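You operate a simulated robot arm through the tools that you are given. There is no shell and no other tool.

You run a simulated two-armed robot. Do the job below in one go: nothing can be reset, and whatever is moved stays where it is left.

JOB
Pour the white cup's nuts into the divider and share them about evenly between the red and blue cups.
Fine: nearly all in; white cup back; knob at BOTH; shut the gate after; spill nothing. Set down upright: white cup.

It is judged by the outcome, as a careful person would: the job done as asked, and still so three seconds after it is handed in. It fails if anything else is knocked over, pushed out of place, dropped, spilled or broken.

ROBOT AND FRAMES
Two 7-joint arms with fingered hands on one trunk that stands fixed in place. Base frame: the origin is at the foot of the trunk, x ahead of it, y to its left, z up. Units: m, degrees, N and s.
The left shoulder is at [0.07, 0.166, 1.318], the right one opposite. With the tool pointing down near the work surface each hand reaches from about 0.1 to 0.9 m from the base axis, measured 20 degrees to its own side. Payload 4.1 kg a hand.
Tool frame (each hand has its own): the origin (TCP) lies between the finger pads and is the grasp point; the fingertips stand 0.032 m ahead of it; z points along the fingers, y is the line along which they close. The gripper opens to 0.108 m; its body begins 0.038 m behind the TCP. The gripper is a hand of 4 fingers: y runs from the thumb to the fingers, the wrist lies at [-0.016, -0.108, -0.186] in the tool frame, and closing takes about 1.5 s.
Orientation is that of the tool frame in the base frame, as a unit quaternion [w, x, y, z]. With the fingers straight down and the wrist toward the robot, the tool's x, y and z point along [0, 1, 0], [1, 0, 0] and [0, 0, -1] of the base frame.

CONTROLS
- The arms move only by the tool servo_tool. It takes "left_motion", "right_motion" or both (then of equal length, played together; a hand with none holds still); each is text: rows parted by semicolons, each of 6 numbers parted by spaces: the shift along the tool's x, y, z in m, then the turn, a rotation vector about the tool's x, y, z in degrees. In form: dx dy dz rx ry rz; .... A call has 1 to 20 rows; each row shifts and turns the commanded pose from where the row before left it, along the tool's axes as they then stand. "left_hand" and "right_hand" are, for a hand that has rows, the closure, from 0 (fully open) to 1 (shut), set as the call begins (left out, the last holds). Rows are played at 5 a second. More than 0.05 m and 8.6 degrees between two rows, or a gripper value outside its range, and nothing of the call is played. Where a pose cannot be reached the arm comes as near as it can. A force on the tool above 40 N (or 10 N above the force at the start of the call, whichever is more), or a blocked arm, ends the call early, and 0.2 s more pass. Each finger travels about 0.045 m/s and halts on what it meets, pressing with about 22 N; the grip force reading is that of the motor and also rises with nothing between the fingers. The clock runs only during rows and for 0.2 s after the last one: add rows that do not move to give the fingers time. The reply holds the time, the measured pose of the TCP, the force on the tool along the base axes, the opening and the grip force, in the units named above and with some noise, with the torque about the TCP (base axes, N m) and any sound that the robot's microphone picked up, and new pictures: "views" is both (left out), scene, wrist or none (wrist: the cameras of the hands that moved).
- Cameras (640 x 400 px; columns grow to the right, rows downward): "scene" is now at [0.1353, 0.0268, 1.546]; the picture's right is [0.29, -0.96, 0.00], its down [-0.57, -0.17, -0.81] and it looks along [0.77, 0.23, -0.59] (base axes); focal length 314 px, centre (320, 200). "left" rides on the left gripper at [-0.064, -0.093, -0.132] in its tool frame; the picture's right is [-0.80, -0.28, 0.53], its down [0.55, -0.71, 0.45] and it looks along [0.25, 0.65, 0.72] (tool axes); focal length 247 px, centre (320, 200). "right" rides on the right gripper at [0.064, -0.093, -0.132] in its tool frame; the picture's right is [-0.80, 0.28, -0.53], its down [-0.55, -0.71, 0.45] and it looks along [-0.25, 0.65, 0.72] (tool axes); focal length 247 px, centre (320, 200). There is no depth. A picture from a camera that has moved, and an enlarged one, comes with that camera's place and axes in the base frame and with its lens.
- move_column(by): slides the trunk up (or, below 0, down) by that many m; the arms and the scene camera ride with it, the base frame stays. It gives what a move gives, with no picture.
- curl_fingers(index, middle, ring, thumb_bend, hand): sets how far each is bent, from 0 (flat) to 1 (curled in); at 0.3 the hand is open as for a grip, at 0.7 the pads meet at the TCP. One left out holds its place. A second passes; each finger stops where it meets its share of the squeeze, and holds until it gets a number again. A gripper value or a shape takes the hand back. It gives what a move gives, with no picture; readings hold the bend of each and the force on the fingers (four entries, about 0 where the hand has none), thumb and palm.
- hand_shape(shape, hand): the hand has 4 fingers and takes this shape, open, in about a second: jaw (thumb against the fingers, like two jaws); tri (thumb and two fingers); tip (a fingertip pinch); poke (one finger out to press); point (the index stretched); flat (the hand flat); cup (the hand cupped); fist (a fist). The gripper value then closes the fingers along that shape, each until it touches; the sizes above hold for jaw. It gives what a move gives, with no picture.
- aim_head(pan, tilt): turns the head with the scene camera to pan (to the left, within 86 degrees either way) and tilt (down, from -29 to 69), counted from straight ahead of the robot. It gives what a move gives, and a new picture of the scene camera.
- inspect(camera, box): a new picture of the part [left, top, right, bottom] of that camera's present view, enlarged. It takes no simulated time.
- hand_in(): hands the job in; it is judged then, once.

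Places have to be worked out from the pictures, the camera data and where the tool is seen. Open the grippers and draw the arms clear of the work before you hand the job in, unless the task says otherwise.

The tools are called by a JSON object that holds its "api" and its "payload". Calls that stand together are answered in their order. servo_tool: Moves the arms, as the interface text tells. Its arguments: {"type":"object","properties":{"left_motion":{"type":"string"},"left_hand":{"type":"number"},"right_motion":{"type":"string"},"right_hand":{"type":"number"},"views":{"type":"string","enum":["both","scene","wrist","none"]}},"required":[]} The other tools are called the same way: move_column (by) moves the trunk up or down; hand_shape (shape, hand) gives the hand a shape; curl_fingers (index, middle, ring, thumb_bend, hand) moves the fingers one by one; aim_head (pan, tilt) turns the head that bears the scene camera; inspect (camera, box) takes an enlarged picture of a part of a camera's view; hand_in () hands the job in.

At the start:

```text
clock: 0.0
left_eef_pos: [0.5561, 0.3552, 1.3191]
left_orientation: [0.001, 0.707, 0.708, 0.0]
left_ft_force: [0.3, -0.1, 0.2]
left_wrist_torque: [0.01, 0.0, -0.01]
left_width: 0.1076
left_finger_force: 0.0
left_shape: jaw
left_bend: [0.3, 0.3, 0.3, 0.3]
left_finger forces: [0.1, 0.0, 0.0, 0.0, 0.0, 0.0]
right_eef_pos: [0.66, -0.1, 1.2923]
right_orientation: [0.0, 0.706, 0.708, 0.0]
right_ft_force: [0.1, 0.8, -0.9]
right_wrist_torque: [0.03, -0.02, 0.01]
right_width: 0.1075
right_finger_force: 0.2
right_shape: jaw
right_bend: [0.3, 0.3, 0.3, 0.3]
right_finger forces: [0.0, 0.0, 0.1, 0.1, 0.1, 0.1]
trunk travel left (down, up): [-0.825, 0.115]
head pan, tilt (commanded): [16.7, 36.3]
```

scene: 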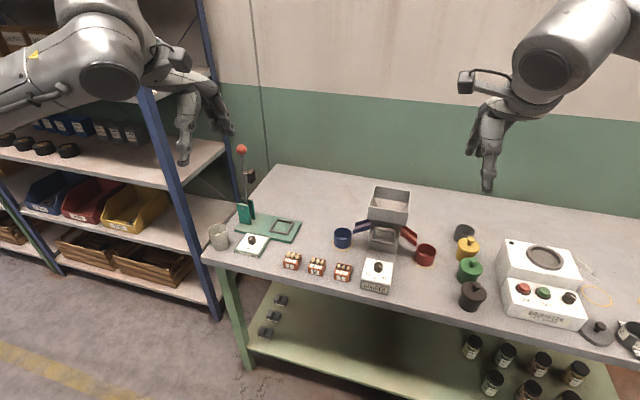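
right: 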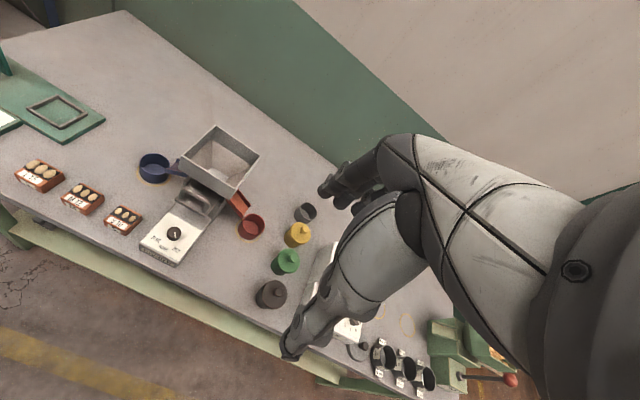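
left: 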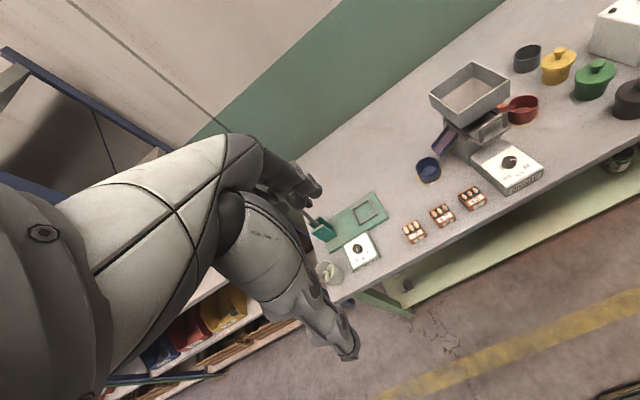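

I see the bench with the divider (hopper, chutes to blue and red cups, a knob on a white box), and a whitish cup at the left edge of the bench. I'll enlarge these areas first.

{"api": "inspect", "payload": {"camera": "scene", "box": [320, 175, 450, 305]}}

{"api": "inspect", "payload": {"camera": "scene", "box": [195, 140, 325, 270]}}

{"api": "inspect", "payload": {"camera": "left", "box": [400, 40, 560, 200]}}

{"api": "inspect", "payload": {"camera": "right", "box": [120, 110, 300, 280]}}

{"api": "inspect", "payload": {"camera": "left", "box": [280, 180, 420, 300]}}

```text
3.08 times, centred on (385, 240) of scene
camera zoom: at [0.1353, 0.0268, 1.546], right [0.29, -0.96, 0.0], down [-0.57, -0.17, -0.81], along [0.77, 0.23, -0.59], focal length 965 px, centre (120, 77)
```

zoom: 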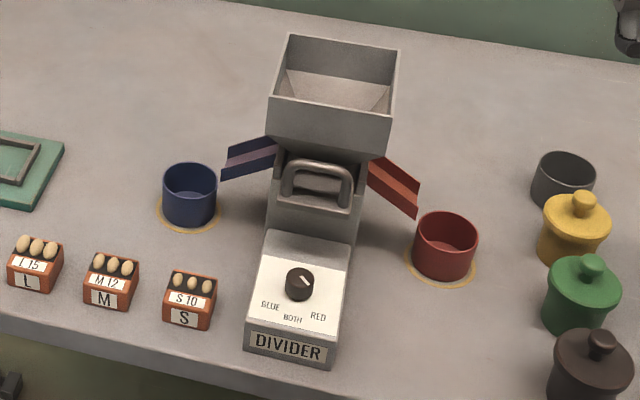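

```text
3.08 times, centred on (260, 205) of scene
camera zoom: at [0.1353, 0.0268, 1.546], right [0.29, -0.96, 0.0], down [-0.57, -0.17, -0.81], along [0.77, 0.23, -0.59], focal length 965 px, centre (505, 185)
```

zoom: 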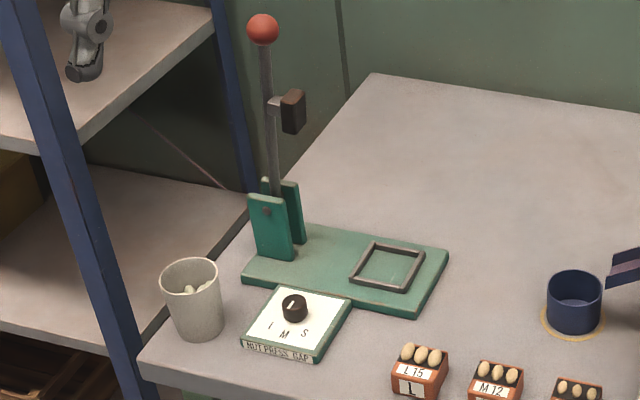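

```text
2.50 times, centred on (480, 120) of left
camera zoom: at [0.4641, 0.29, 1.4514], right [-0.28, -0.8, -0.53], down [-0.71, 0.55, -0.45], along [0.65, 0.25, -0.72], focal length 617 px, centre (-80, 400)
```

zoom: 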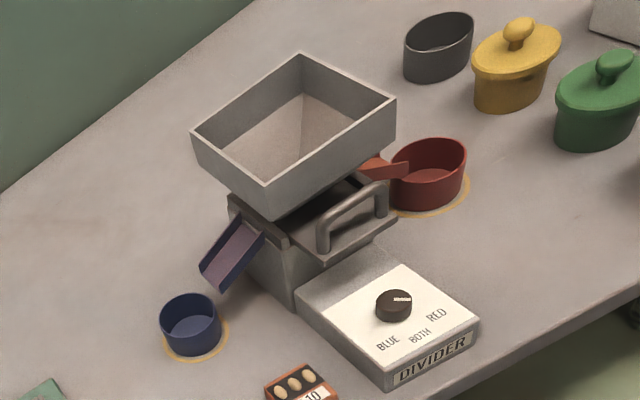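

```text
2.35 times, centred on (210, 195) of right
camera zoom: at [0.5678, -0.0362, 1.4246], right [0.28, -0.8, 0.53], down [-0.71, -0.55, -0.45], along [0.65, -0.25, -0.72], focal length 581 px, centre (579, 212)
```

zoom: 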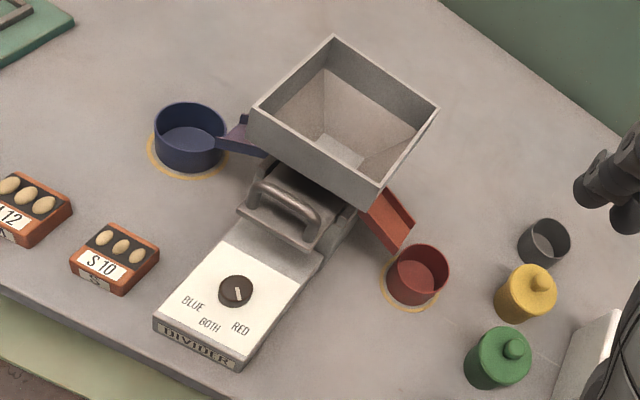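

```text
3.33 times, centred on (350, 240) of left
camera zoom: at [0.4641, 0.29, 1.4514], right [-0.28, -0.8, -0.53], down [-0.71, 0.55, -0.45], along [0.65, 0.25, -0.72], focal length 823 px, centre (220, 67)
```

zoom: 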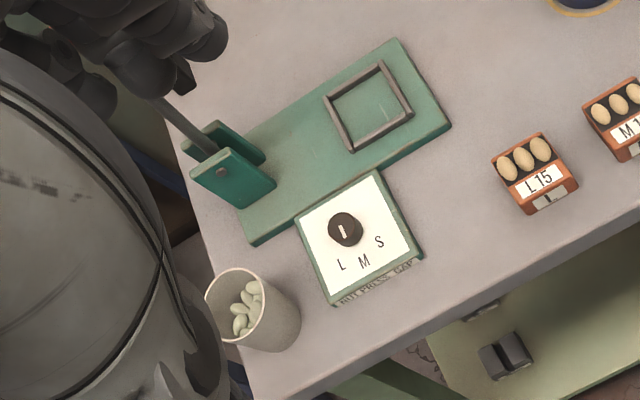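

The white cup with nuts stands at about (0.755, 0.55) with its rim at about z 0.884 and the table at about 0.80. I need a close look at the knob, the gate handle and the hopper.

{"api": "inspect", "payload": {"camera": "scene", "box": [355, 225, 405, 300]}}

{"api": "inspect", "payload": {"camera": "scene", "box": [350, 180, 420, 230]}}

{"api": "inspect", "payload": {"camera": "right", "box": [135, 170, 235, 270]}}

{"api": "inspect", "payload": {"camera": "left", "box": [430, 90, 550, 200]}}

{"api": "inspect", "payload": {"camera": "left", "box": [310, 250, 350, 300]}}

```text
5.33 times, centred on (380, 262) of scene
camera zoom: at [0.1353, 0.0268, 1.546], right [0.29, -0.96, 0.0], down [-0.57, -0.17, -0.81], along [0.77, 0.23, -0.59], focal length 1673 px, centre (0, -133)
```

zoom: 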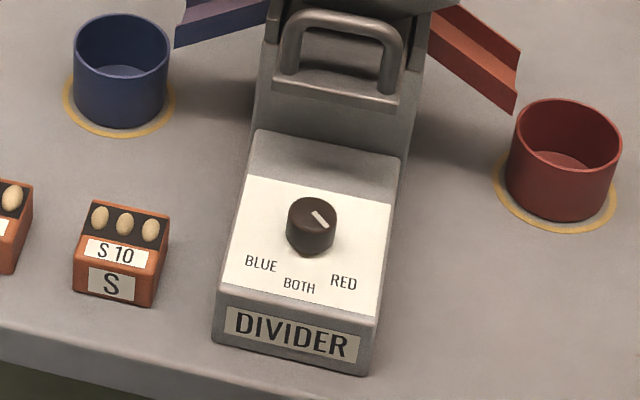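

```text
8.00 times, centred on (385, 205) of scene
camera zoom: at [0.1353, 0.0268, 1.546], right [0.29, -0.96, 0.0], down [-0.57, -0.17, -0.81], along [0.77, 0.23, -0.59], focal length 2510 px, centre (-200, 160)
```

zoom: 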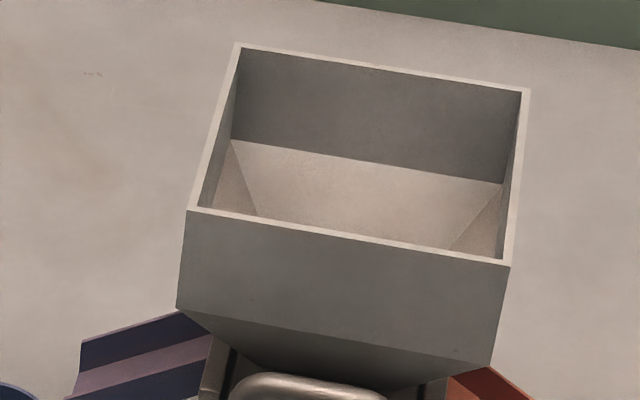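

```text
4.00 times, centred on (185, 220) of right
camera zoom: at [0.5678, -0.0362, 1.4246], right [0.28, -0.8, 0.53], down [-0.71, -0.55, -0.45], along [0.65, -0.25, -0.72], focal length 988 px, centre (860, 120)
```

zoom: 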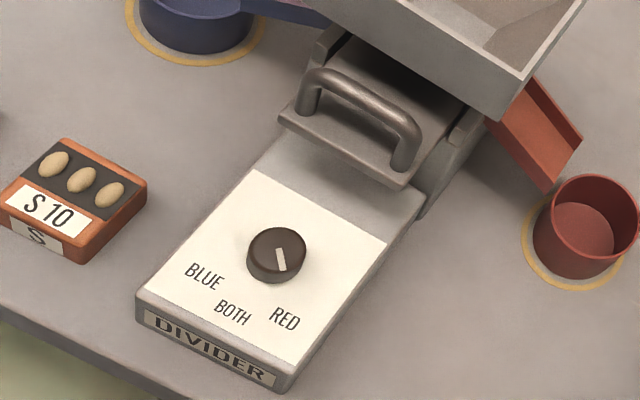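

```text
3.64 times, centred on (490, 145) of left
camera zoom: at [0.4641, 0.29, 1.4514], right [-0.28, -0.8, -0.53], down [-0.71, 0.55, -0.45], along [0.65, 0.25, -0.72], focal length 898 px, centre (-298, 400)
```

zoom: 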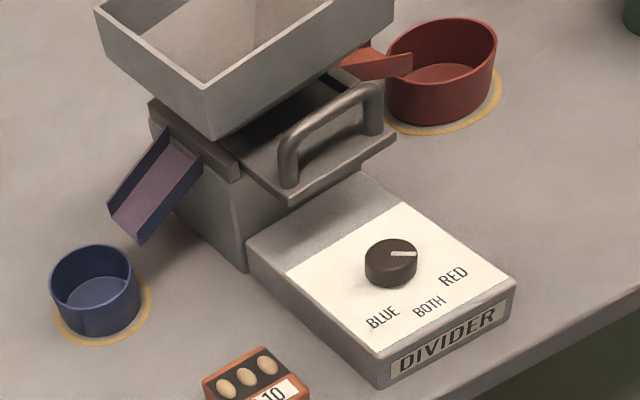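

```text
8.00 times, centred on (330, 275) of left
camera zoom: at [0.4641, 0.29, 1.4514], right [-0.28, -0.8, -0.53], down [-0.71, 0.55, -0.45], along [0.65, 0.25, -0.72], focal length 1976 px, centre (240, -400)
```

zoom: 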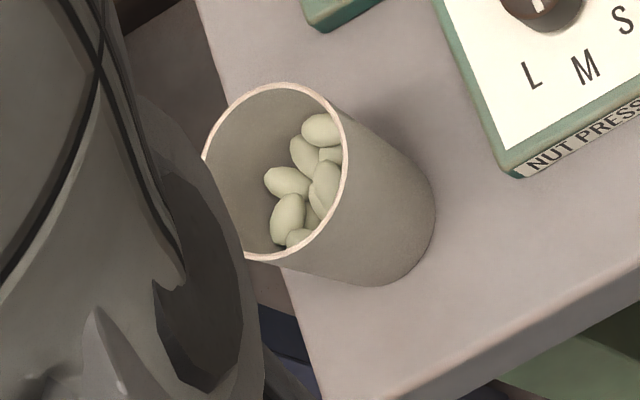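

The knob pointer appears to point to RED, so it must turn clockwise (seen from above) to BOTH. By triangulation the knob is near (0.765, 0.042, 0.877) and the hopper rim spans x 0.834–0.943, y -0.012–0.096 at z 1.018. Next I look at the hands' finger layout and the surroundings of the cup.

{"api": "inspect", "payload": {"camera": "scene", "box": [130, 40, 260, 170]}}

{"api": "inspect", "payload": {"camera": "scene", "box": [440, 70, 560, 200]}}

{"api": "inspect", "payload": {"camera": "left", "box": [250, 130, 400, 370]}}

{"api": "aim_head", "payload": {"pan": 36, "tilt": 40}}

```text
3.08 times, centred on (195, 105) of scene
camera zoom: at [0.1353, 0.0268, 1.546], right [0.29, -0.96, 0.0], down [-0.57, -0.17, -0.81], along [0.77, 0.23, -0.59], focal length 965 px, centre (705, 492)
```

zoom: 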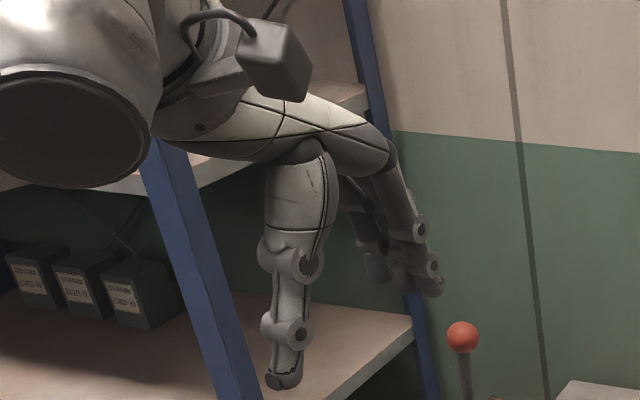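

```text
3.08 times, centred on (500, 135) of scene
camera zoom: at [0.1353, 0.0268, 1.546], right [0.29, -0.96, 0.0], down [-0.57, -0.17, -0.81], along [0.77, 0.23, -0.59], focal length 965 px, centre (-234, 400)
```

zoom: 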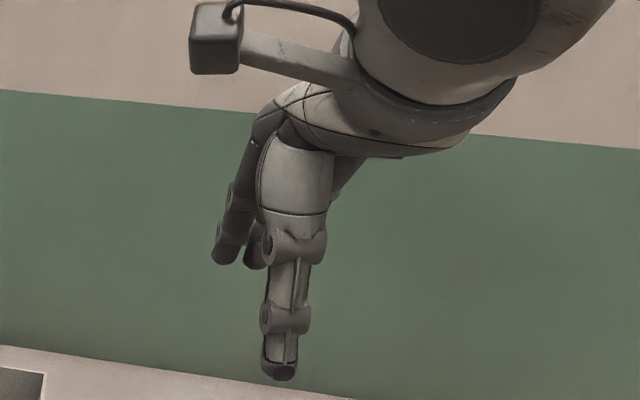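

```text
1.67 times, centred on (325, 250) of left
camera zoom: at [0.4641, 0.29, 1.4514], right [-0.28, -0.8, -0.53], down [-0.71, 0.55, -0.45], along [0.65, 0.25, -0.72], focal length 412 px, centre (312, 117)
```

zoom: 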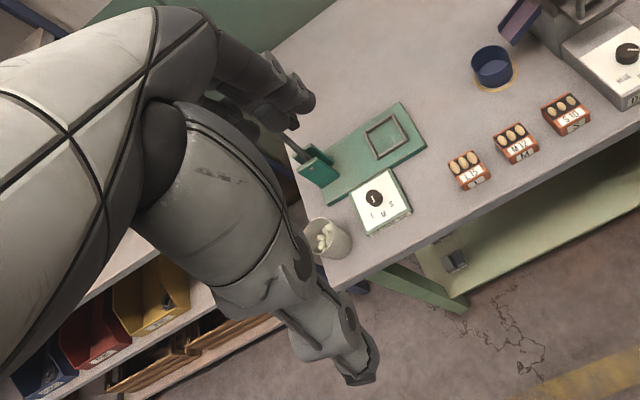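

```text
clock: 0.8
left_eef_pos: [0.5566, 0.3547, 1.3182]
left_orientation: [0.0, 0.707, 0.707, -0.001]
left_ft_force: [-0.4, -0.4, 0.3]
left_wrist_torque: [-0.01, 0.01, 0.01]
left_width: 0.1077
left_finger_force: 0.0
left_shape: jaw
left_bend: [0.3, 0.3, 0.3, 0.3]
left_finger forces: [0.0, 0.0, 0.0, 0.1, 0.0, 0.0]
right_eef_pos: [0.6589, -0.1009, 1.2906]
right_orientation: [-0.001, 0.706, 0.708, 0.0]
right_ft_force: [0.6, 0.1, 0.0]
right_wrist_torque: [0.02, 0.03, -0.01]
right_width: 0.1079
right_finger_force: 0.0
right_shape: jaw
right_bend: [0.3, 0.3, 0.3, 0.3]
right_finger forces: [0.0, 0.0, 0.0, 0.0, 0.1, 0.0]
trunk travel left (down, up): [-0.825, 0.115]
head pan, tilt (commanded): [36.0, 40.0]
camera scene: at [0.1204, 0.0516, 1.5404], right [0.59, -0.81, 0.0], down [-0.52, -0.38, -0.77], along [0.62, 0.45, -0.64], focal length 314 px, centre (320, 200)
```

scene: 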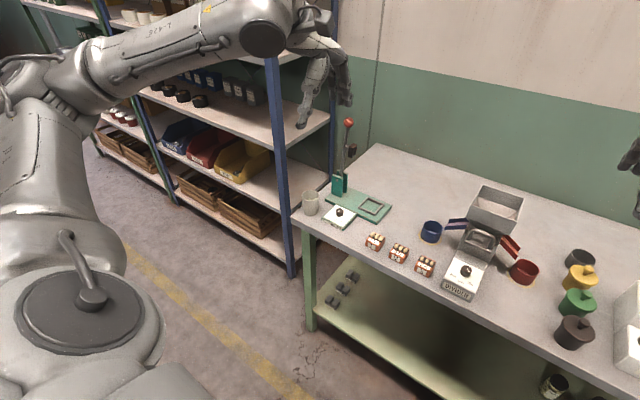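

The table and rack are clear: the rack's front post stands near (0.94, 0.84), so the region left of the cup is free air. I'll shape the right hand for a fingertip pinch and look at how its fingers stand.

{"api": "hand_shape", "payload": {"hand": "right", "shape": "tip"}}

{"api": "inspect", "payload": {"camera": "right", "box": [220, 110, 440, 380]}}

{"api": "aim_head", "payload": {"pan": 5, "tilt": 36}}

```text
clock: 1.7
left_eef_pos: [0.5564, 0.3542, 1.3192]
left_orientation: [0.0, 0.707, 0.707, 0.001]
left_ft_force: [-0.7, -0.1, 0.9]
left_wrist_torque: [-0.01, -0.04, 0.02]
left_width: 0.1075
left_finger_force: 0.1
left_shape: jaw
left_bend: [0.3, 0.3, 0.3, 0.3]
left_finger forces: [0.0, 0.0, 0.1, 0.0, 0.1, 0.0]
right_eef_pos: [0.6584, -0.1009, 1.2906]
right_orientation: [0.0, 0.706, 0.708, 0.0]
right_ft_force: [-0.9, -0.3, 0.9]
right_wrist_torque: [-0.01, -0.01, -0.01]
right_width: 0.1081
right_finger_force: 0.0
right_shape: tip
right_bend: [0.3, 0.98, 0.99, 0.3]
right_finger forces: [0.0, 0.0, 0.0, 0.0, 0.0, 0.0]
trunk travel left (down, up): [-0.825, 0.115]
head pan, tilt (commanded): [36.0, 40.0]
```

```text
1.48 times, centred on (330, 245) of right
camera zoom: at [0.5678, -0.0362, 1.4246], right [0.28, -0.8, 0.53], down [-0.71, -0.55, -0.45], along [0.65, -0.25, -0.72], focal length 366 px, centre (305, 133)
```

zoom: 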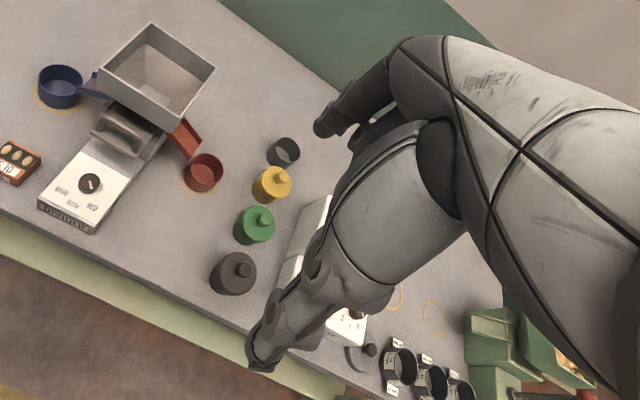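

```text
clock: 2.7
left_eef_pos: [0.5564, 0.3539, 1.319]
left_orientation: [0.001, 0.707, 0.707, 0.0]
left_ft_force: [-0.3, -0.3, 0.2]
left_wrist_torque: [-0.01, -0.02, 0.0]
left_width: 0.1077
left_finger_force: 0.0
left_shape: jaw
left_bend: [0.3, 0.3, 0.3, 0.3]
left_finger forces: [0.0, 0.0, 0.0, 0.1, 0.0, 0.0]
right_eef_pos: [0.659, -0.0997, 1.2917]
right_orientation: [0.0, 0.707, 0.707, 0.0]
right_ft_force: [-0.7, 0.1, -0.3]
right_wrist_torque: [0.03, -0.01, 0.0]
right_width: 0.1077
right_finger_force: 0.0
right_shape: tip
right_bend: [0.3, 0.98, 0.99, 0.3]
right_finger forces: [0.1, 0.1, 0.1, 0.1, 0.1, 0.1]
trunk travel left (down, up): [-0.825, 0.115]
head pan, tilt (commanded): [5.0, 36.0]
camera scene: at [0.1387, 0.0095, 1.5464], right [0.09, -1.0, 0.0], down [-0.59, -0.05, -0.81], along [0.81, 0.07, -0.59], focal length 314 px, centre (320, 200)
```

scene: 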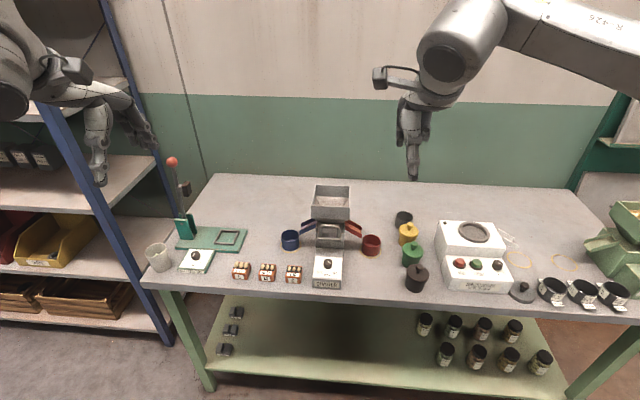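

In "tip" shape the index stays out with middle and ring curled away. Next I turn the right hand so its closing line lies left-right (wrist to the right) and tilts in from the front, which keeps clear of the handle and hopper when turning the knob.

{"api": "servo_tool", "payload": {"right_motion": "0 0 0 0 0 -8.182; 0 0 0 0 0 -8.182; 0 0 0 0 0 -8.182; 0 0 0 0 0 -8.182; 0 0 0 0 0 -8.182; 0 0 0 0 0 -8.182; 0 0 0 0 0 -8.182; 0 0 0 0 0 -8.182; 0 0 0 0 0 -8.182; 0 0 0 0 0 -8.182; 0 0 0 0 0 -8.182; 0 0 0 0 -7.5 0; 0 0 0 0 -7.5 0; 0 0 0 0 -7.5 0; 0 0 0 0 -7.5 0; 0 0 0 0 0 0"}}

```text
clock: 6.1
left_eef_pos: [0.5556, 0.3536, 1.319]
left_orientation: [-0.001, 0.707, 0.707, 0.0]
left_ft_force: [-0.5, 0.4, 0.0]
left_wrist_torque: [-0.03, 0.0, 0.02]
left_width: 0.1075
left_finger_force: 0.1
left_shape: jaw
left_bend: [0.3, 0.3, 0.3, 0.3]
left_finger forces: [0.0, 0.1, 0.0, 0.1, 0.0, 0.0]
right_eef_pos: [0.6593, -0.1009, 1.2911]
right_orientation: [0.235, 0.4, 0.879, -0.108]
right_ft_force: [-0.6, 0.5, -0.5]
right_wrist_torque: [-0.01, -0.02, -0.03]
right_width: 0.1077
right_finger_force: 0.1
right_shape: tip
right_bend: [0.3, 0.98, 0.99, 0.3]
right_finger forces: [0.0, 0.1, 0.0, 0.0, 0.0, 0.0]
right hand out of reach, approached as far as the arm can: row 6, 7, 8, 9, 10, 11
trunk travel left (down, up): [-0.825, 0.115]
head pan, tilt (commanded): [5.0, 36.0]
camera scene: at [0.1389, 0.009, 1.5464], right [0.09, -1.0, 0.0], down [-0.59, -0.05, -0.81], along [0.81, 0.07, -0.59], focal length 314 px, centre (320, 200)
camera right: at [0.5111, -0.07, 1.3747], right [0.49, -0.14, 0.86], down [-0.07, -0.99, -0.11], along [0.87, -0.01, -0.5], focal length 247 px, centre (320, 200)
```

scene: 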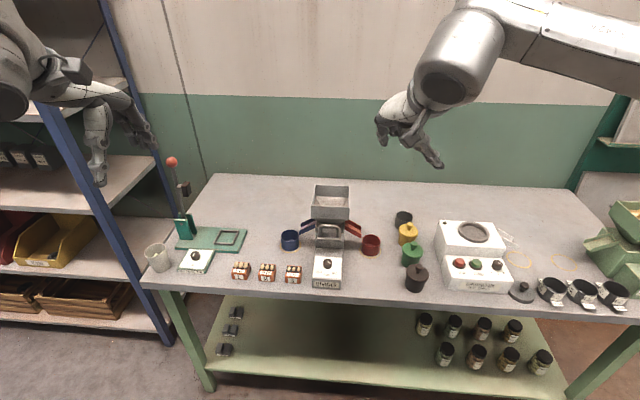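
right: 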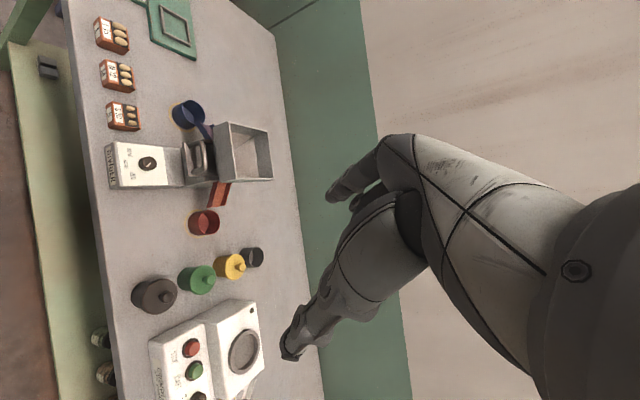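

The right wrist hits its limit at about ψ≈41° here; nearer the knob the limit should shift. I move it to hover in front of and above the knob at about (0.73, 0.03, 1.10) and try turning a little further.

{"api": "servo_tool", "payload": {"right_motion": "0.0232 0.0232 0.0231 0 0 0; 0.0232 0.0232 0.0231 0 0 0; 0.0232 0.0232 0.0231 0 0 0; 0.0232 0.0232 0.0231 0 0 0; 0.0232 0.0232 0.0231 0 0 0; 0.0232 0.0232 0.0231 0 0 0; 0 0 0 -4 0 -6.92; 0 0 0 -4 0 -6.92; 0 0 0 -4 0 -6.92; 0 0 0 -4 0 -6.92; 0 0 0 0 0 0"}}

```text
clock: 8.5
left_eef_pos: [0.5563, 0.3522, 1.3193]
left_orientation: [-0.001, 0.707, 0.707, 0.0]
left_ft_force: [0.8, -1.4, -0.3]
left_wrist_torque: [-0.02, 0.01, 0.02]
left_width: 0.1075
left_finger_force: 0.0
left_shape: jaw
left_bend: [0.3, 0.3, 0.3, 0.3]
left_finger forces: [0.0, 0.0, 0.0, 0.0, 0.0, 0.0]
right_eef_pos: [0.731, 0.0292, 1.1024]
right_orientation: [0.253, 0.21, 0.943, -0.055]
right_ft_force: [-1.0, -0.4, -0.2]
right_wrist_torque: [0.03, -0.01, 0.01]
right_width: 0.1078
right_finger_force: 0.0
right_shape: tip
right_bend: [0.3, 0.98, 0.99, 0.3]
right_finger forces: [0.0, 0.0, 0.0, 0.0, 0.0, 0.1]
right hand out of reach, approached as far as the arm can: row 10
trunk travel left (down, up): [-0.825, 0.115]
head pan, tilt (commanded): [5.0, 36.0]
camera scene: at [0.1397, 0.0073, 1.5463], right [0.09, -1.0, 0.0], down [-0.59, -0.05, -0.81], along [0.81, 0.07, -0.59], focal length 314 px, centre (320, 200)
camera right: at [0.5834, -0.0048, 1.1847], right [0.51, 0.07, 0.86], down [0.33, -0.94, -0.12], along [0.8, 0.35, -0.5], focal length 247 px, centre (320, 200)
```

scene: 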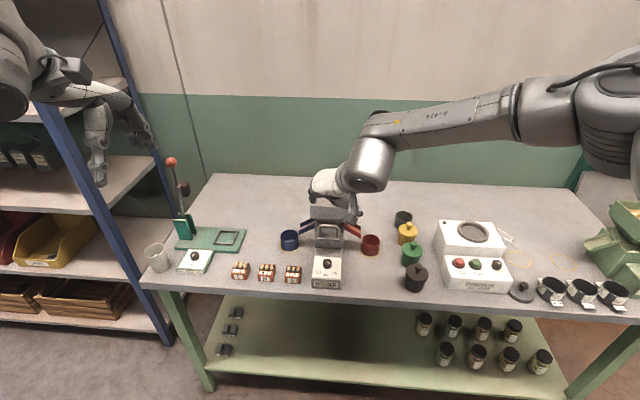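
right: 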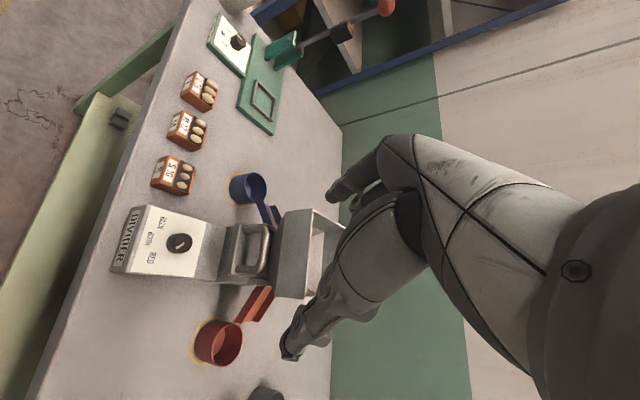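

The hand reached ψ≈65° with a 30° tilt here. I enlarge the wrist view of the knob and handle, and the scene view, to fix heights and the pointer's direction.

{"api": "inspect", "payload": {"camera": "right", "box": [105, 195, 235, 285]}}

{"api": "inspect", "payload": {"camera": "right", "box": [200, 190, 340, 310]}}

{"api": "inspect", "payload": {"camera": "scene", "box": [295, 180, 370, 295]}}

{"api": "inspect", "payload": {"camera": "scene", "box": [306, 248, 350, 293]}}

```text
4.44 times, centred on (170, 240) of right
camera zoom: at [0.5834, -0.0048, 1.1847], right [0.51, 0.07, 0.86], down [0.33, -0.94, -0.12], along [0.8, 0.35, -0.5], focal length 1098 px, centre (987, 22)
```

zoom: 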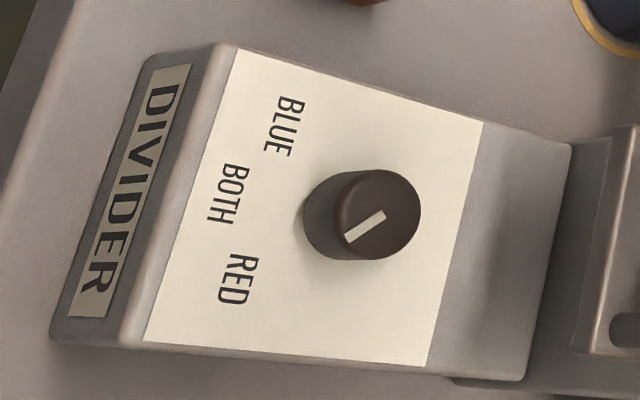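

```text
3.33 times, centred on (270, 250) of right
camera zoom: at [0.5834, -0.0048, 1.1847], right [0.51, 0.07, 0.86], down [0.33, -0.94, -0.12], along [0.8, 0.35, -0.5], focal length 823 px, centre (487, 33)
```

zoom: 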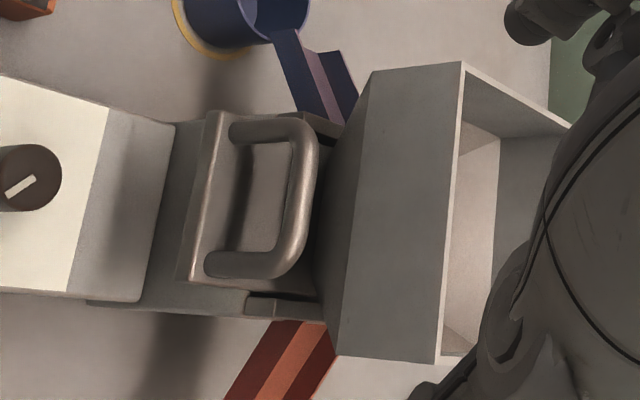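

```text
3.48 times, centred on (332, 238) of scene
camera zoom: at [0.1397, 0.0073, 1.5463], right [0.09, -1.0, 0.0], down [-0.59, -0.05, -0.81], along [0.81, 0.07, -0.59], focal length 1091 px, centre (276, 70)
```

zoom: 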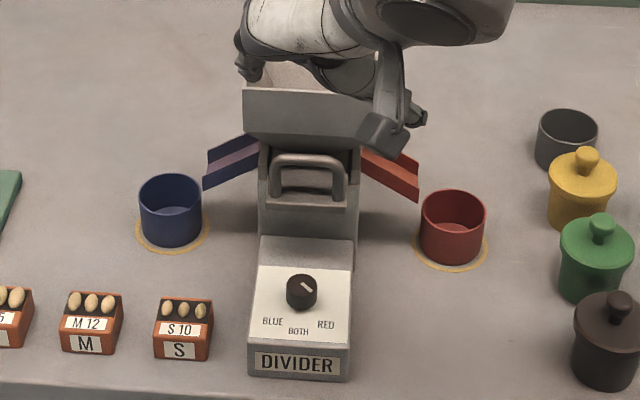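

```text
8.89 times, centred on (328, 270) of scene
camera zoom: at [0.1397, 0.0073, 1.5463], right [0.09, -1.0, 0.0], down [-0.59, -0.05, -0.81], along [0.81, 0.07, -0.59], focal length 2789 px, centre (249, -427)
```

zoom: 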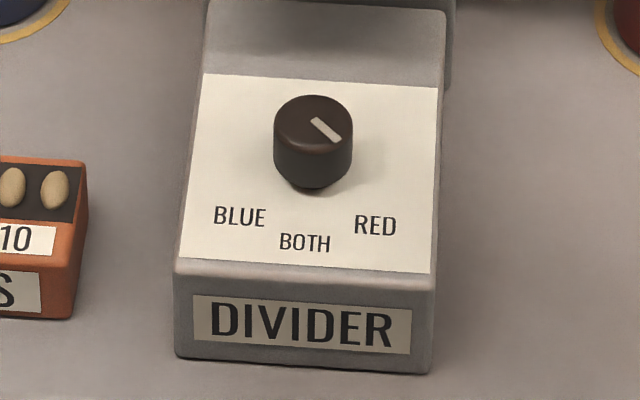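

The box top sits at about z 0.847, with the knob at about (0.769, 0.041), top about 0.866, about 25 mm wide, and its pointer about 45–50° toward RED. I'll zoom on the gate handle for its geometry.

{"api": "inspect", "payload": {"camera": "scene", "box": [305, 200, 360, 250]}}

{"api": "inspect", "payload": {"camera": "right", "box": [220, 205, 310, 290]}}

```text
8.00 times, centred on (332, 225) of scene
camera zoom: at [0.1397, 0.0073, 1.5463], right [0.09, -1.0, 0.0], down [-0.59, -0.05, -0.81], along [0.81, 0.07, -0.59], focal length 2510 px, centre (220, 0)
```

zoom: 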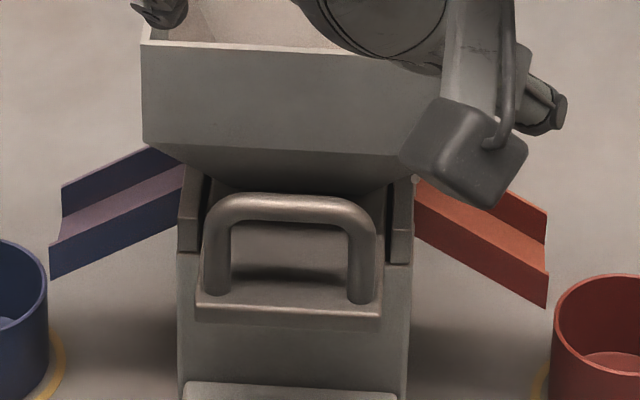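

```text
4.71 times, centred on (265, 248) of right
camera zoom: at [0.5834, -0.0048, 1.1847], right [0.51, 0.07, 0.86], down [0.33, -0.94, -0.12], along [0.8, 0.35, -0.5], focal length 1162 px, centre (579, -24)
```

zoom: 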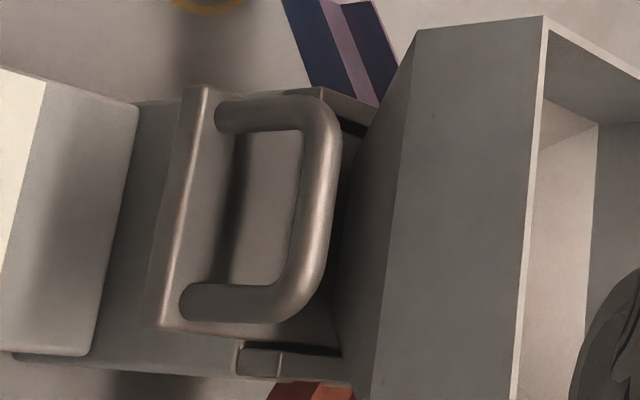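

The handle is an upright bail (legs at y≈0.014 and 0.066, x≈0.808, bar at z≈0.972). A lateral grip with the thumb on the left should suit the right arm better, so I raise the hand, undo the tilt and rotate the other way to find its range.

{"api": "servo_tool", "payload": {"right_motion": "-0.025 0 -0.0433 0 0 0; 0 0 0 0 7.5 0; 0 0 0 0 7.5 0; 0 0 0 0 7.5 0; 0 0 0 0 7.5 0; 0 0 0 0 0 8.5; 0 0 0 0 0 8.5; 0 0 0 0 0 8.5; 0 0 0 0 0 8.5; 0 0 0 0 0 8.5; 0 0 0 0 0 8.5; 0 0 0 0 0 8.5; 0 0 0 0 0 8.5; 0 0 0 0 0 8.5; 0 0 0 0 0 8.5; 0 0 0 0 0 8.5; 0 0 0 0 0 8.5; 0 0 0 0 0 8.5; 0 0 0 0 0 8.5; 0 0 0 0 0 8.5"}}

```text
clock: 12.7
left_eef_pos: [0.5554, 0.3544, 1.3172]
left_orientation: [-0.001, 0.707, 0.707, 0.0]
left_ft_force: [-0.1, 0.5, -0.3]
left_wrist_torque: [0.0, -0.01, 0.02]
left_width: 0.1076
left_finger_force: 0.1
left_shape: jaw
left_bend: [0.3, 0.3, 0.3, 0.3]
left_finger forces: [0.0, 0.0, 0.1, 0.0, 0.0, 0.1]
right_eef_pos: [0.721, 0.0241, 1.1348]
right_orientation: [0.009, 0.95, 0.297, 0.095]
right_ft_force: [-0.3, 1.6, -0.5]
right_wrist_torque: [-0.01, -0.02, -0.01]
right_width: 0.108
right_finger_force: 0.2
right_shape: tip
right_bend: [0.3, 0.98, 0.99, 0.3]
right_finger forces: [0.0, 0.0, 0.1, 0.0, 0.1, 0.0]
right hand out of reach, approached as far as the arm can: row 1, 2, 10, 11
trunk travel left (down, up): [-0.825, 0.115]
head pan, tilt (commanded): [5.0, 36.0]
camera scene: at [0.1394, 0.0098, 1.5463], right [0.09, -1.0, 0.0], down [-0.59, -0.05, -0.81], along [0.81, 0.07, -0.59], focal length 314 px, centre (320, 200)
camera right: at [0.6987, 0.1323, 1.2699], right [-0.58, -0.71, 0.41], down [-0.76, 0.29, -0.59], along [0.3, -0.65, -0.7], focal length 247 px, centre (320, 200)
```

scene: 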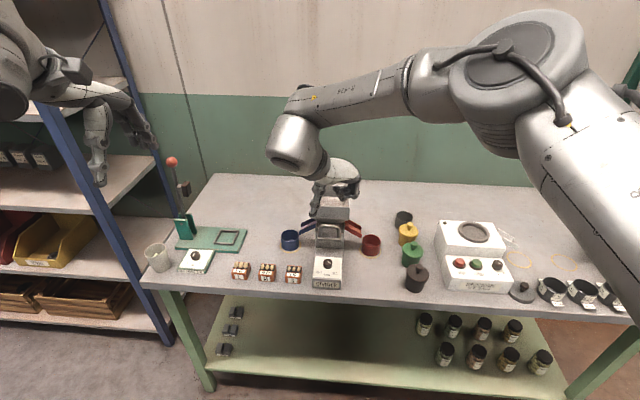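
right: 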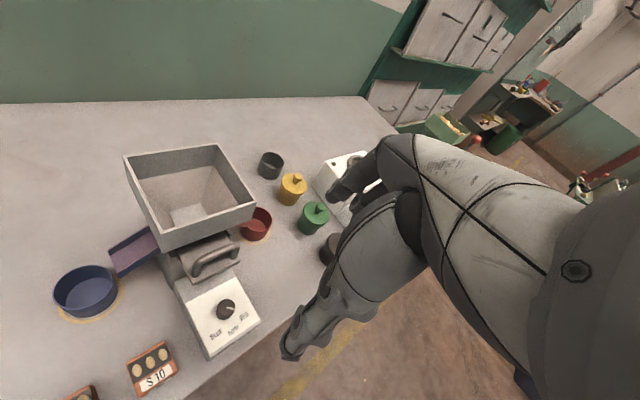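

The right hand now stands at ψ≈-56° with room to spare. I turn it to ψ=-90° (thumb left, fingers right) with a 25° forward tilt to test that lateral orientation.

{"api": "servo_tool", "payload": {"right_motion": "0 0 0 -1.294 2.632 6.81; 0 0 0 -1.294 2.632 6.81; 0 0 0 -1.294 2.632 6.81; 0 0 0 -1.294 2.632 6.81; 0 0 0 -1.294 2.632 6.81; 0 0 0 0 0 0; 0 0 0 0 0 0"}}

```text
clock: 14.3
left_eef_pos: [0.5556, 0.3533, 1.3193]
left_orientation: [0.0, 0.707, 0.707, 0.0]
left_ft_force: [-0.2, 1.3, -1.0]
left_wrist_torque: [-0.04, 0.03, -0.05]
left_width: 0.1075
left_finger_force: 0.0
left_shape: jaw
left_bend: [0.3, 0.3, 0.3, 0.3]
left_finger forces: [0.1, 0.0, 0.0, 0.0, 0.0, 0.0]
right_eef_pos: [0.7214, 0.0236, 1.1365]
right_orientation: [0.0, 0.977, 0.0, 0.215]
right_ft_force: [-0.4, -0.3, 0.0]
right_wrist_torque: [-0.01, 0.02, -0.05]
right_width: 0.1078
right_finger_force: 0.1
right_shape: tip
right_bend: [0.3, 0.98, 0.99, 0.3]
right_finger forces: [0.0, 0.0, 0.1, 0.1, 0.0, 0.1]
trunk travel left (down, up): [-0.825, 0.115]
head pan, tilt (commanded): [5.0, 36.0]
camera scene: at [0.1387, 0.0095, 1.5464], right [0.09, -1.0, 0.0], down [-0.59, -0.05, -0.81], along [0.81, 0.07, -0.59], focal length 314 px, centre (320, 200)
camera right: at [0.7255, 0.1171, 1.283], right [-0.95, -0.29, 0.15], down [-0.31, 0.7, -0.64], along [0.08, -0.65, -0.76], focal length 247 px, centre (320, 200)
```

scene: 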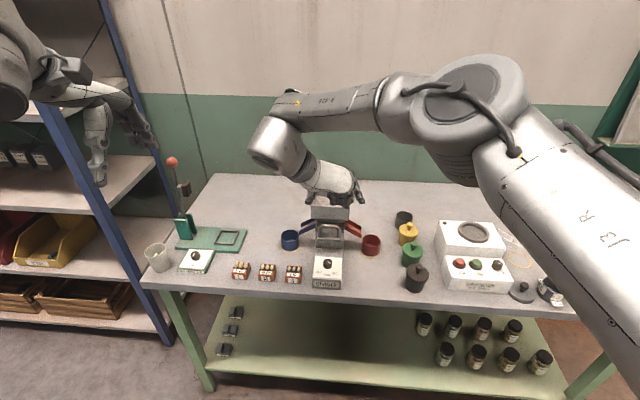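
right: 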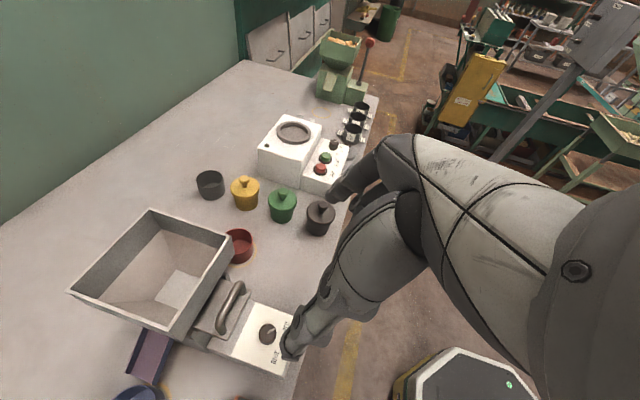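

That lateral pose is reached exactly. Now I swing back to about ψ=-47° (the start for the knob turn) while closing the pinch in free air to see where index and thumb meet.

{"api": "servo_tool", "payload": {"right_motion": "0 0 0 3.03 0 -6.5; 0 0 0 3.03 0 -6.5; 0 0 0 3.03 0 -6.5; 0 0 0 3.03 0 -6.5; 0 0 0 3.03 0 -6.5; 0 0 0 3.03 0 -6.5; 0 0 0 0 0 0; 0 0 0 0 0 0; 0 0 0 0 0 0; 0 0 0 0 0 0", "right_hand": 1.0}}

{"api": "inspect", "payload": {"camera": "right", "box": [240, 150, 420, 330]}}

```text
clock: 16.5
left_eef_pos: [0.5544, 0.3545, 1.3194]
left_orientation: [0.0, 0.707, 0.707, 0.0]
left_ft_force: [-0.3, 0.7, -0.8]
left_wrist_torque: [0.0, 0.02, -0.04]
left_width: 0.1075
left_finger_force: 0.0
left_shape: jaw
left_bend: [0.3, 0.3, 0.3, 0.3]
left_finger forces: [0.0, 0.1, 0.0, 0.1, 0.0, 0.1]
right_eef_pos: [0.7205, 0.0245, 1.1355]
right_orientation: [-0.079, 0.908, 0.36, 0.201]
right_ft_force: [0.2, -0.4, 0.1]
right_wrist_torque: [0.02, 0.02, 0.03]
right_width: 0.0
right_finger_force: 22.4
right_shape: tip
right_bend: [0.3, 1.0, 1.0, 0.48]
right_finger forces: [0.0, 0.1, 0.0, 0.0, 0.0, 0.1]
trunk travel left (down, up): [-0.825, 0.115]
head pan, tilt (commanded): [5.0, 36.0]
camera scene: at [0.1388, 0.0097, 1.5464], right [0.09, -1.0, 0.0], down [-0.59, -0.05, -0.81], along [0.81, 0.07, -0.59], focal length 314 px, centre (320, 200)
camera right: at [0.6615, 0.0939, 1.2832], right [-0.5, -0.86, 0.15], down [-0.71, 0.3, -0.64], along [0.5, -0.42, -0.76], focal length 247 px, centre (320, 200)
```

scene: 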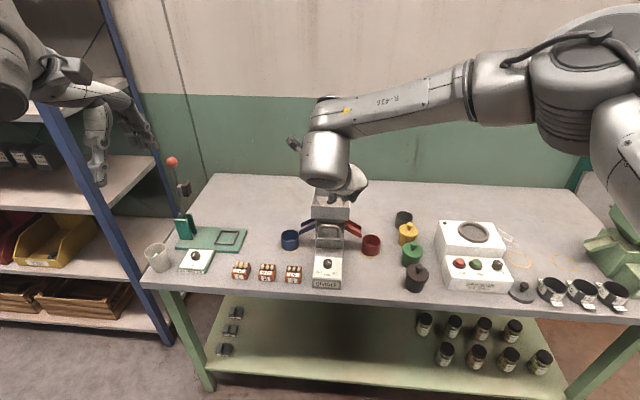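
right: 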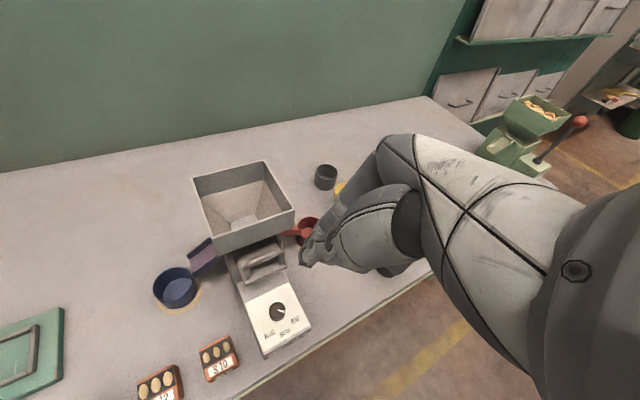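

```text
2.22 times, centred on (330, 240) of right
camera zoom: at [0.6615, 0.0939, 1.2832], right [-0.5, -0.86, 0.15], down [-0.71, 0.3, -0.64], along [0.5, -0.42, -0.76], focal length 549 px, centre (298, 111)
```

zoom: 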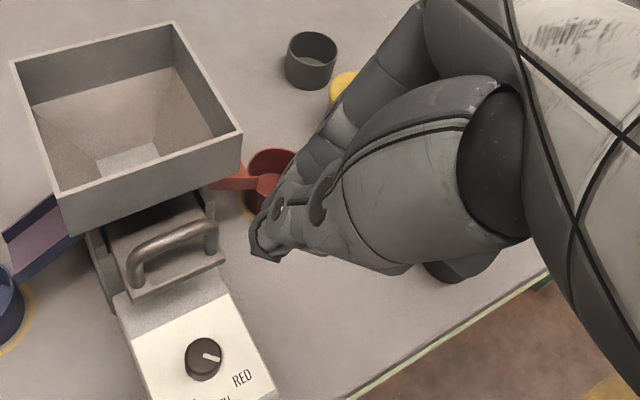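

Index and thumb meet on the tool axis about 0.035–0.045 m ahead of the TCP. I half-open the pinch and come down to a hover just above the knob.

{"api": "servo_tool", "payload": {"right_motion": "-0.009 0.0041 0.0378 0 0 0; -0.009 0.0041 0.0378 0 0 0; -0.009 0.0041 0.0378 0 0 0; -0.009 0.0041 0.0378 0 0 0; -0.009 0.0041 0.0378 0 0 0; 0 0 0 0 0 0; 0 0 0 0 0 0", "right_hand": 0.4}}

{"api": "inspect", "payload": {"camera": "scene", "box": [290, 190, 370, 300]}}

{"api": "inspect", "payload": {"camera": "right", "box": [200, 180, 380, 380]}}

```text
clock: 18.1
left_eef_pos: [0.5539, 0.3545, 1.3193]
left_orientation: [-0.001, 0.707, 0.707, 0.0]
left_ft_force: [0.0, 0.1, -0.3]
left_wrist_torque: [0.0, 0.01, 0.02]
left_width: 0.1076
left_finger_force: 0.0
left_shape: jaw
left_bend: [0.3, 0.3, 0.3, 0.3]
left_finger forces: [0.0, 0.1, 0.1, 0.0, 0.0, 0.0]
right_eef_pos: [0.7621, 0.0359, 0.9457]
right_orientation: [-0.079, 0.908, 0.359, 0.2]
right_ft_force: [-4.2, -0.7, -0.4]
right_wrist_torque: [0.03, 0.11, -0.1]
right_width: 0.0614
right_finger_force: 0.0
right_shape: tip
right_bend: [0.32, 0.98, 0.99, 0.67]
right_finger forces: [3.3, 0.0, 0.1, 0.1, 0.0, 0.1]
trunk travel left (down, up): [-0.825, 0.115]
head pan, tilt (commanded): [5.0, 36.0]
camera scene: at [0.1381, 0.0094, 1.5464], right [0.09, -1.0, 0.0], down [-0.59, -0.05, -0.81], along [0.81, 0.07, -0.59], focal length 314 px, centre (320, 200)
camera right: at [0.7027, 0.105, 1.0932], right [-0.5, -0.86, 0.15], down [-0.71, 0.3, -0.64], along [0.5, -0.42, -0.76], focal length 247 px, centre (320, 200)
```

scene: 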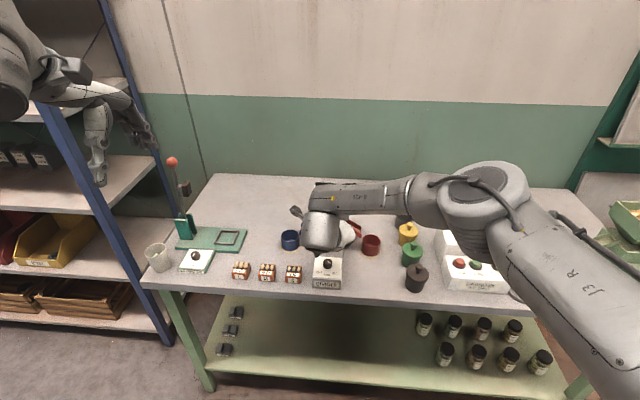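
right: 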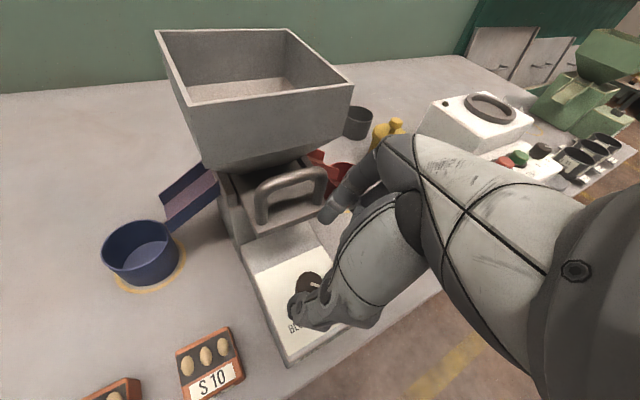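

```text
3.64 times, centred on (330, 245) of scene
camera zoom: at [0.1381, 0.0094, 1.5464], right [0.09, -1.0, 0.0], down [-0.59, -0.05, -0.81], along [0.81, 0.07, -0.59], focal length 1141 px, centre (284, 36)
```

zoom: 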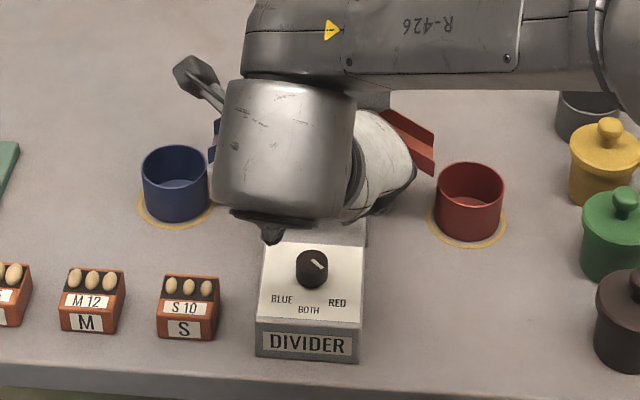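

```text
2.00 times, centred on (290, 280) of right
camera zoom: at [0.7027, 0.105, 1.0932], right [-0.5, -0.86, 0.15], down [-0.71, 0.3, -0.64], along [0.5, -0.42, -0.76], focal length 494 px, centre (380, 40)
```

zoom: 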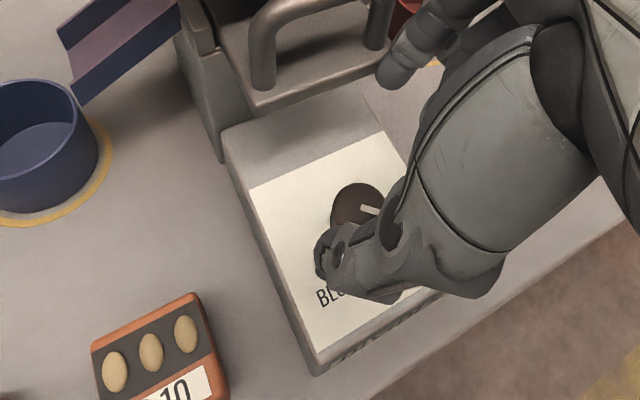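

The index finger is touching the handle (3.3 N on it), because at ψ=-47° it reaches forward to the gate plate. I back off and rotate to a more lateral orientation (ψ≈-111°) to test the range.

{"api": "servo_tool", "payload": {"right_motion": "-0.0071 -0.0206 -0.0365 0 0 0; 0 0 0 -3.375 0 7.27; 0 0 0 -3.375 0 7.27; 0 0 0 -3.375 0 7.27; 0 0 0 -3.375 0 7.27; 0 0 0 -3.375 0 7.27; 0 0 0 -3.375 0 7.27; 0 0 0 -3.375 0 7.27; 0 0 0 -3.375 0 7.27; 0 0 0 0 0 0; 0 0 0 0 0 0"}}

{"api": "inspect", "payload": {"camera": "right", "box": [220, 150, 420, 370]}}

{"api": "inspect", "payload": {"camera": "scene", "box": [290, 190, 370, 300]}}

```text
clock: 20.5
left_eef_pos: [0.5559, 0.3543, 1.3198]
left_orientation: [0.0, 0.706, 0.708, 0.001]
left_ft_force: [0.7, 0.4, 0.6]
left_wrist_torque: [0.01, -0.03, -0.02]
left_width: 0.1077
left_finger_force: 0.1
left_shape: jaw
left_bend: [0.3, 0.3, 0.3, 0.3]
left_finger forces: [0.1, 0.0, 0.1, 0.0, 0.1, 0.0]
right_eef_pos: [0.7328, 0.0356, 0.9748]
right_orientation: [0.016, 0.974, -0.076, 0.214]
right_ft_force: [0.4, 0.6, 0.4]
right_wrist_torque: [0.01, 0.0, -0.05]
right_width: 0.0644
right_finger_force: 0.1
right_shape: tip
right_bend: [0.29, 0.98, 0.99, 0.67]
right_finger forces: [0.1, 0.0, 0.0, 0.1, 0.1, 0.0]
right hand out of reach, approached as far as the arm can: row 8, 9
trunk travel left (down, up): [-0.825, 0.115]
head pan, tilt (commanded): [5.0, 36.0]
camera scene: at [0.1385, 0.01, 1.5464], right [0.09, -1.0, 0.0], down [-0.59, -0.05, -0.81], along [0.81, 0.07, -0.59], focal length 314 px, centre (320, 200)
camera right: at [0.7517, 0.1272, 1.123], right [-0.98, -0.13, 0.15], down [-0.2, 0.74, -0.64], along [-0.02, -0.65, -0.76], focal length 247 px, centre (320, 200)
```

scene: 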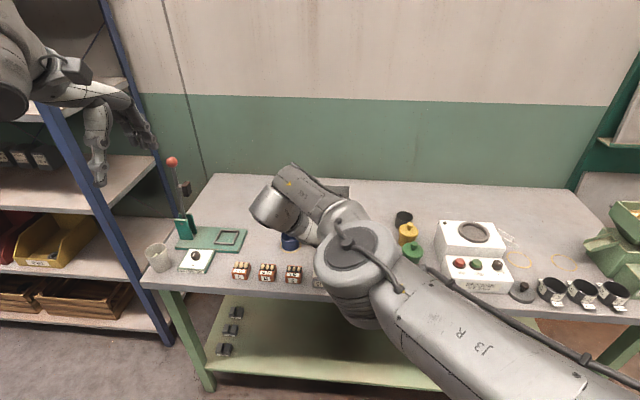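
right: 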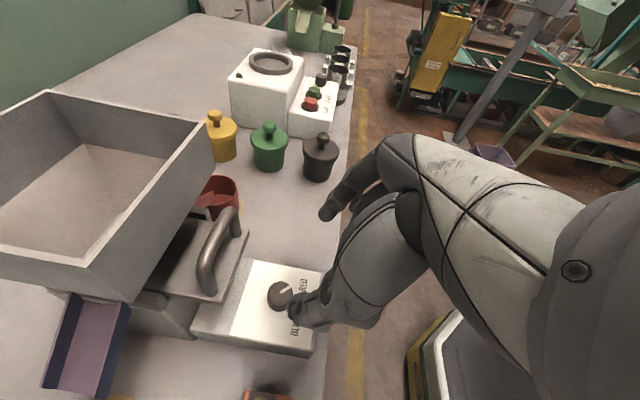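

```text
1.82 times, centred on (320, 260) of right
camera zoom: at [0.7517, 0.1272, 1.123], right [-0.98, -0.13, 0.15], down [-0.2, 0.74, -0.64], along [-0.02, -0.65, -0.76], focal length 449 px, centre (320, 91)
```

zoom: 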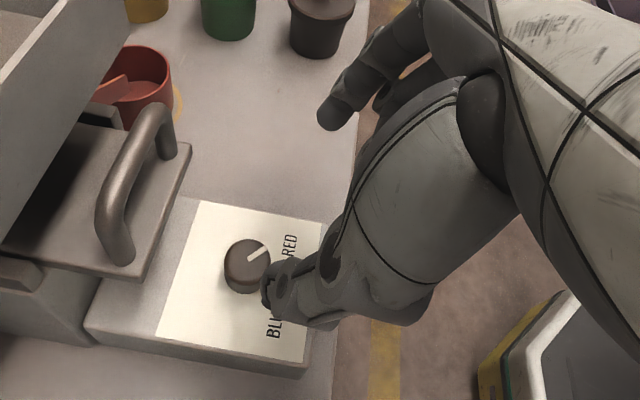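

```text
3.64 times, centred on (330, 245) of scene
camera zoom: at [0.1385, 0.01, 1.5464], right [0.09, -1.0, 0.0], down [-0.59, -0.05, -0.81], along [0.81, 0.07, -0.59], focal length 1141 px, centre (284, 36)
```

zoom: 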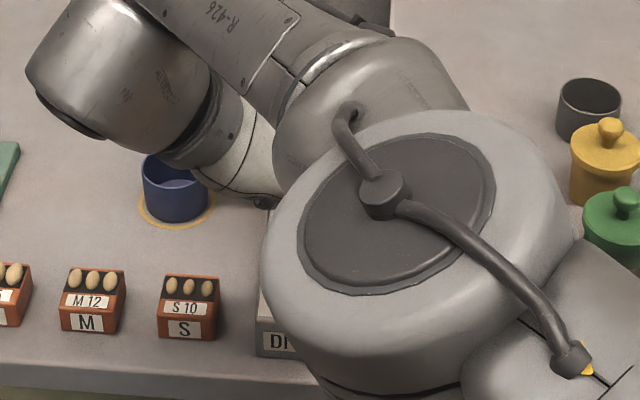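

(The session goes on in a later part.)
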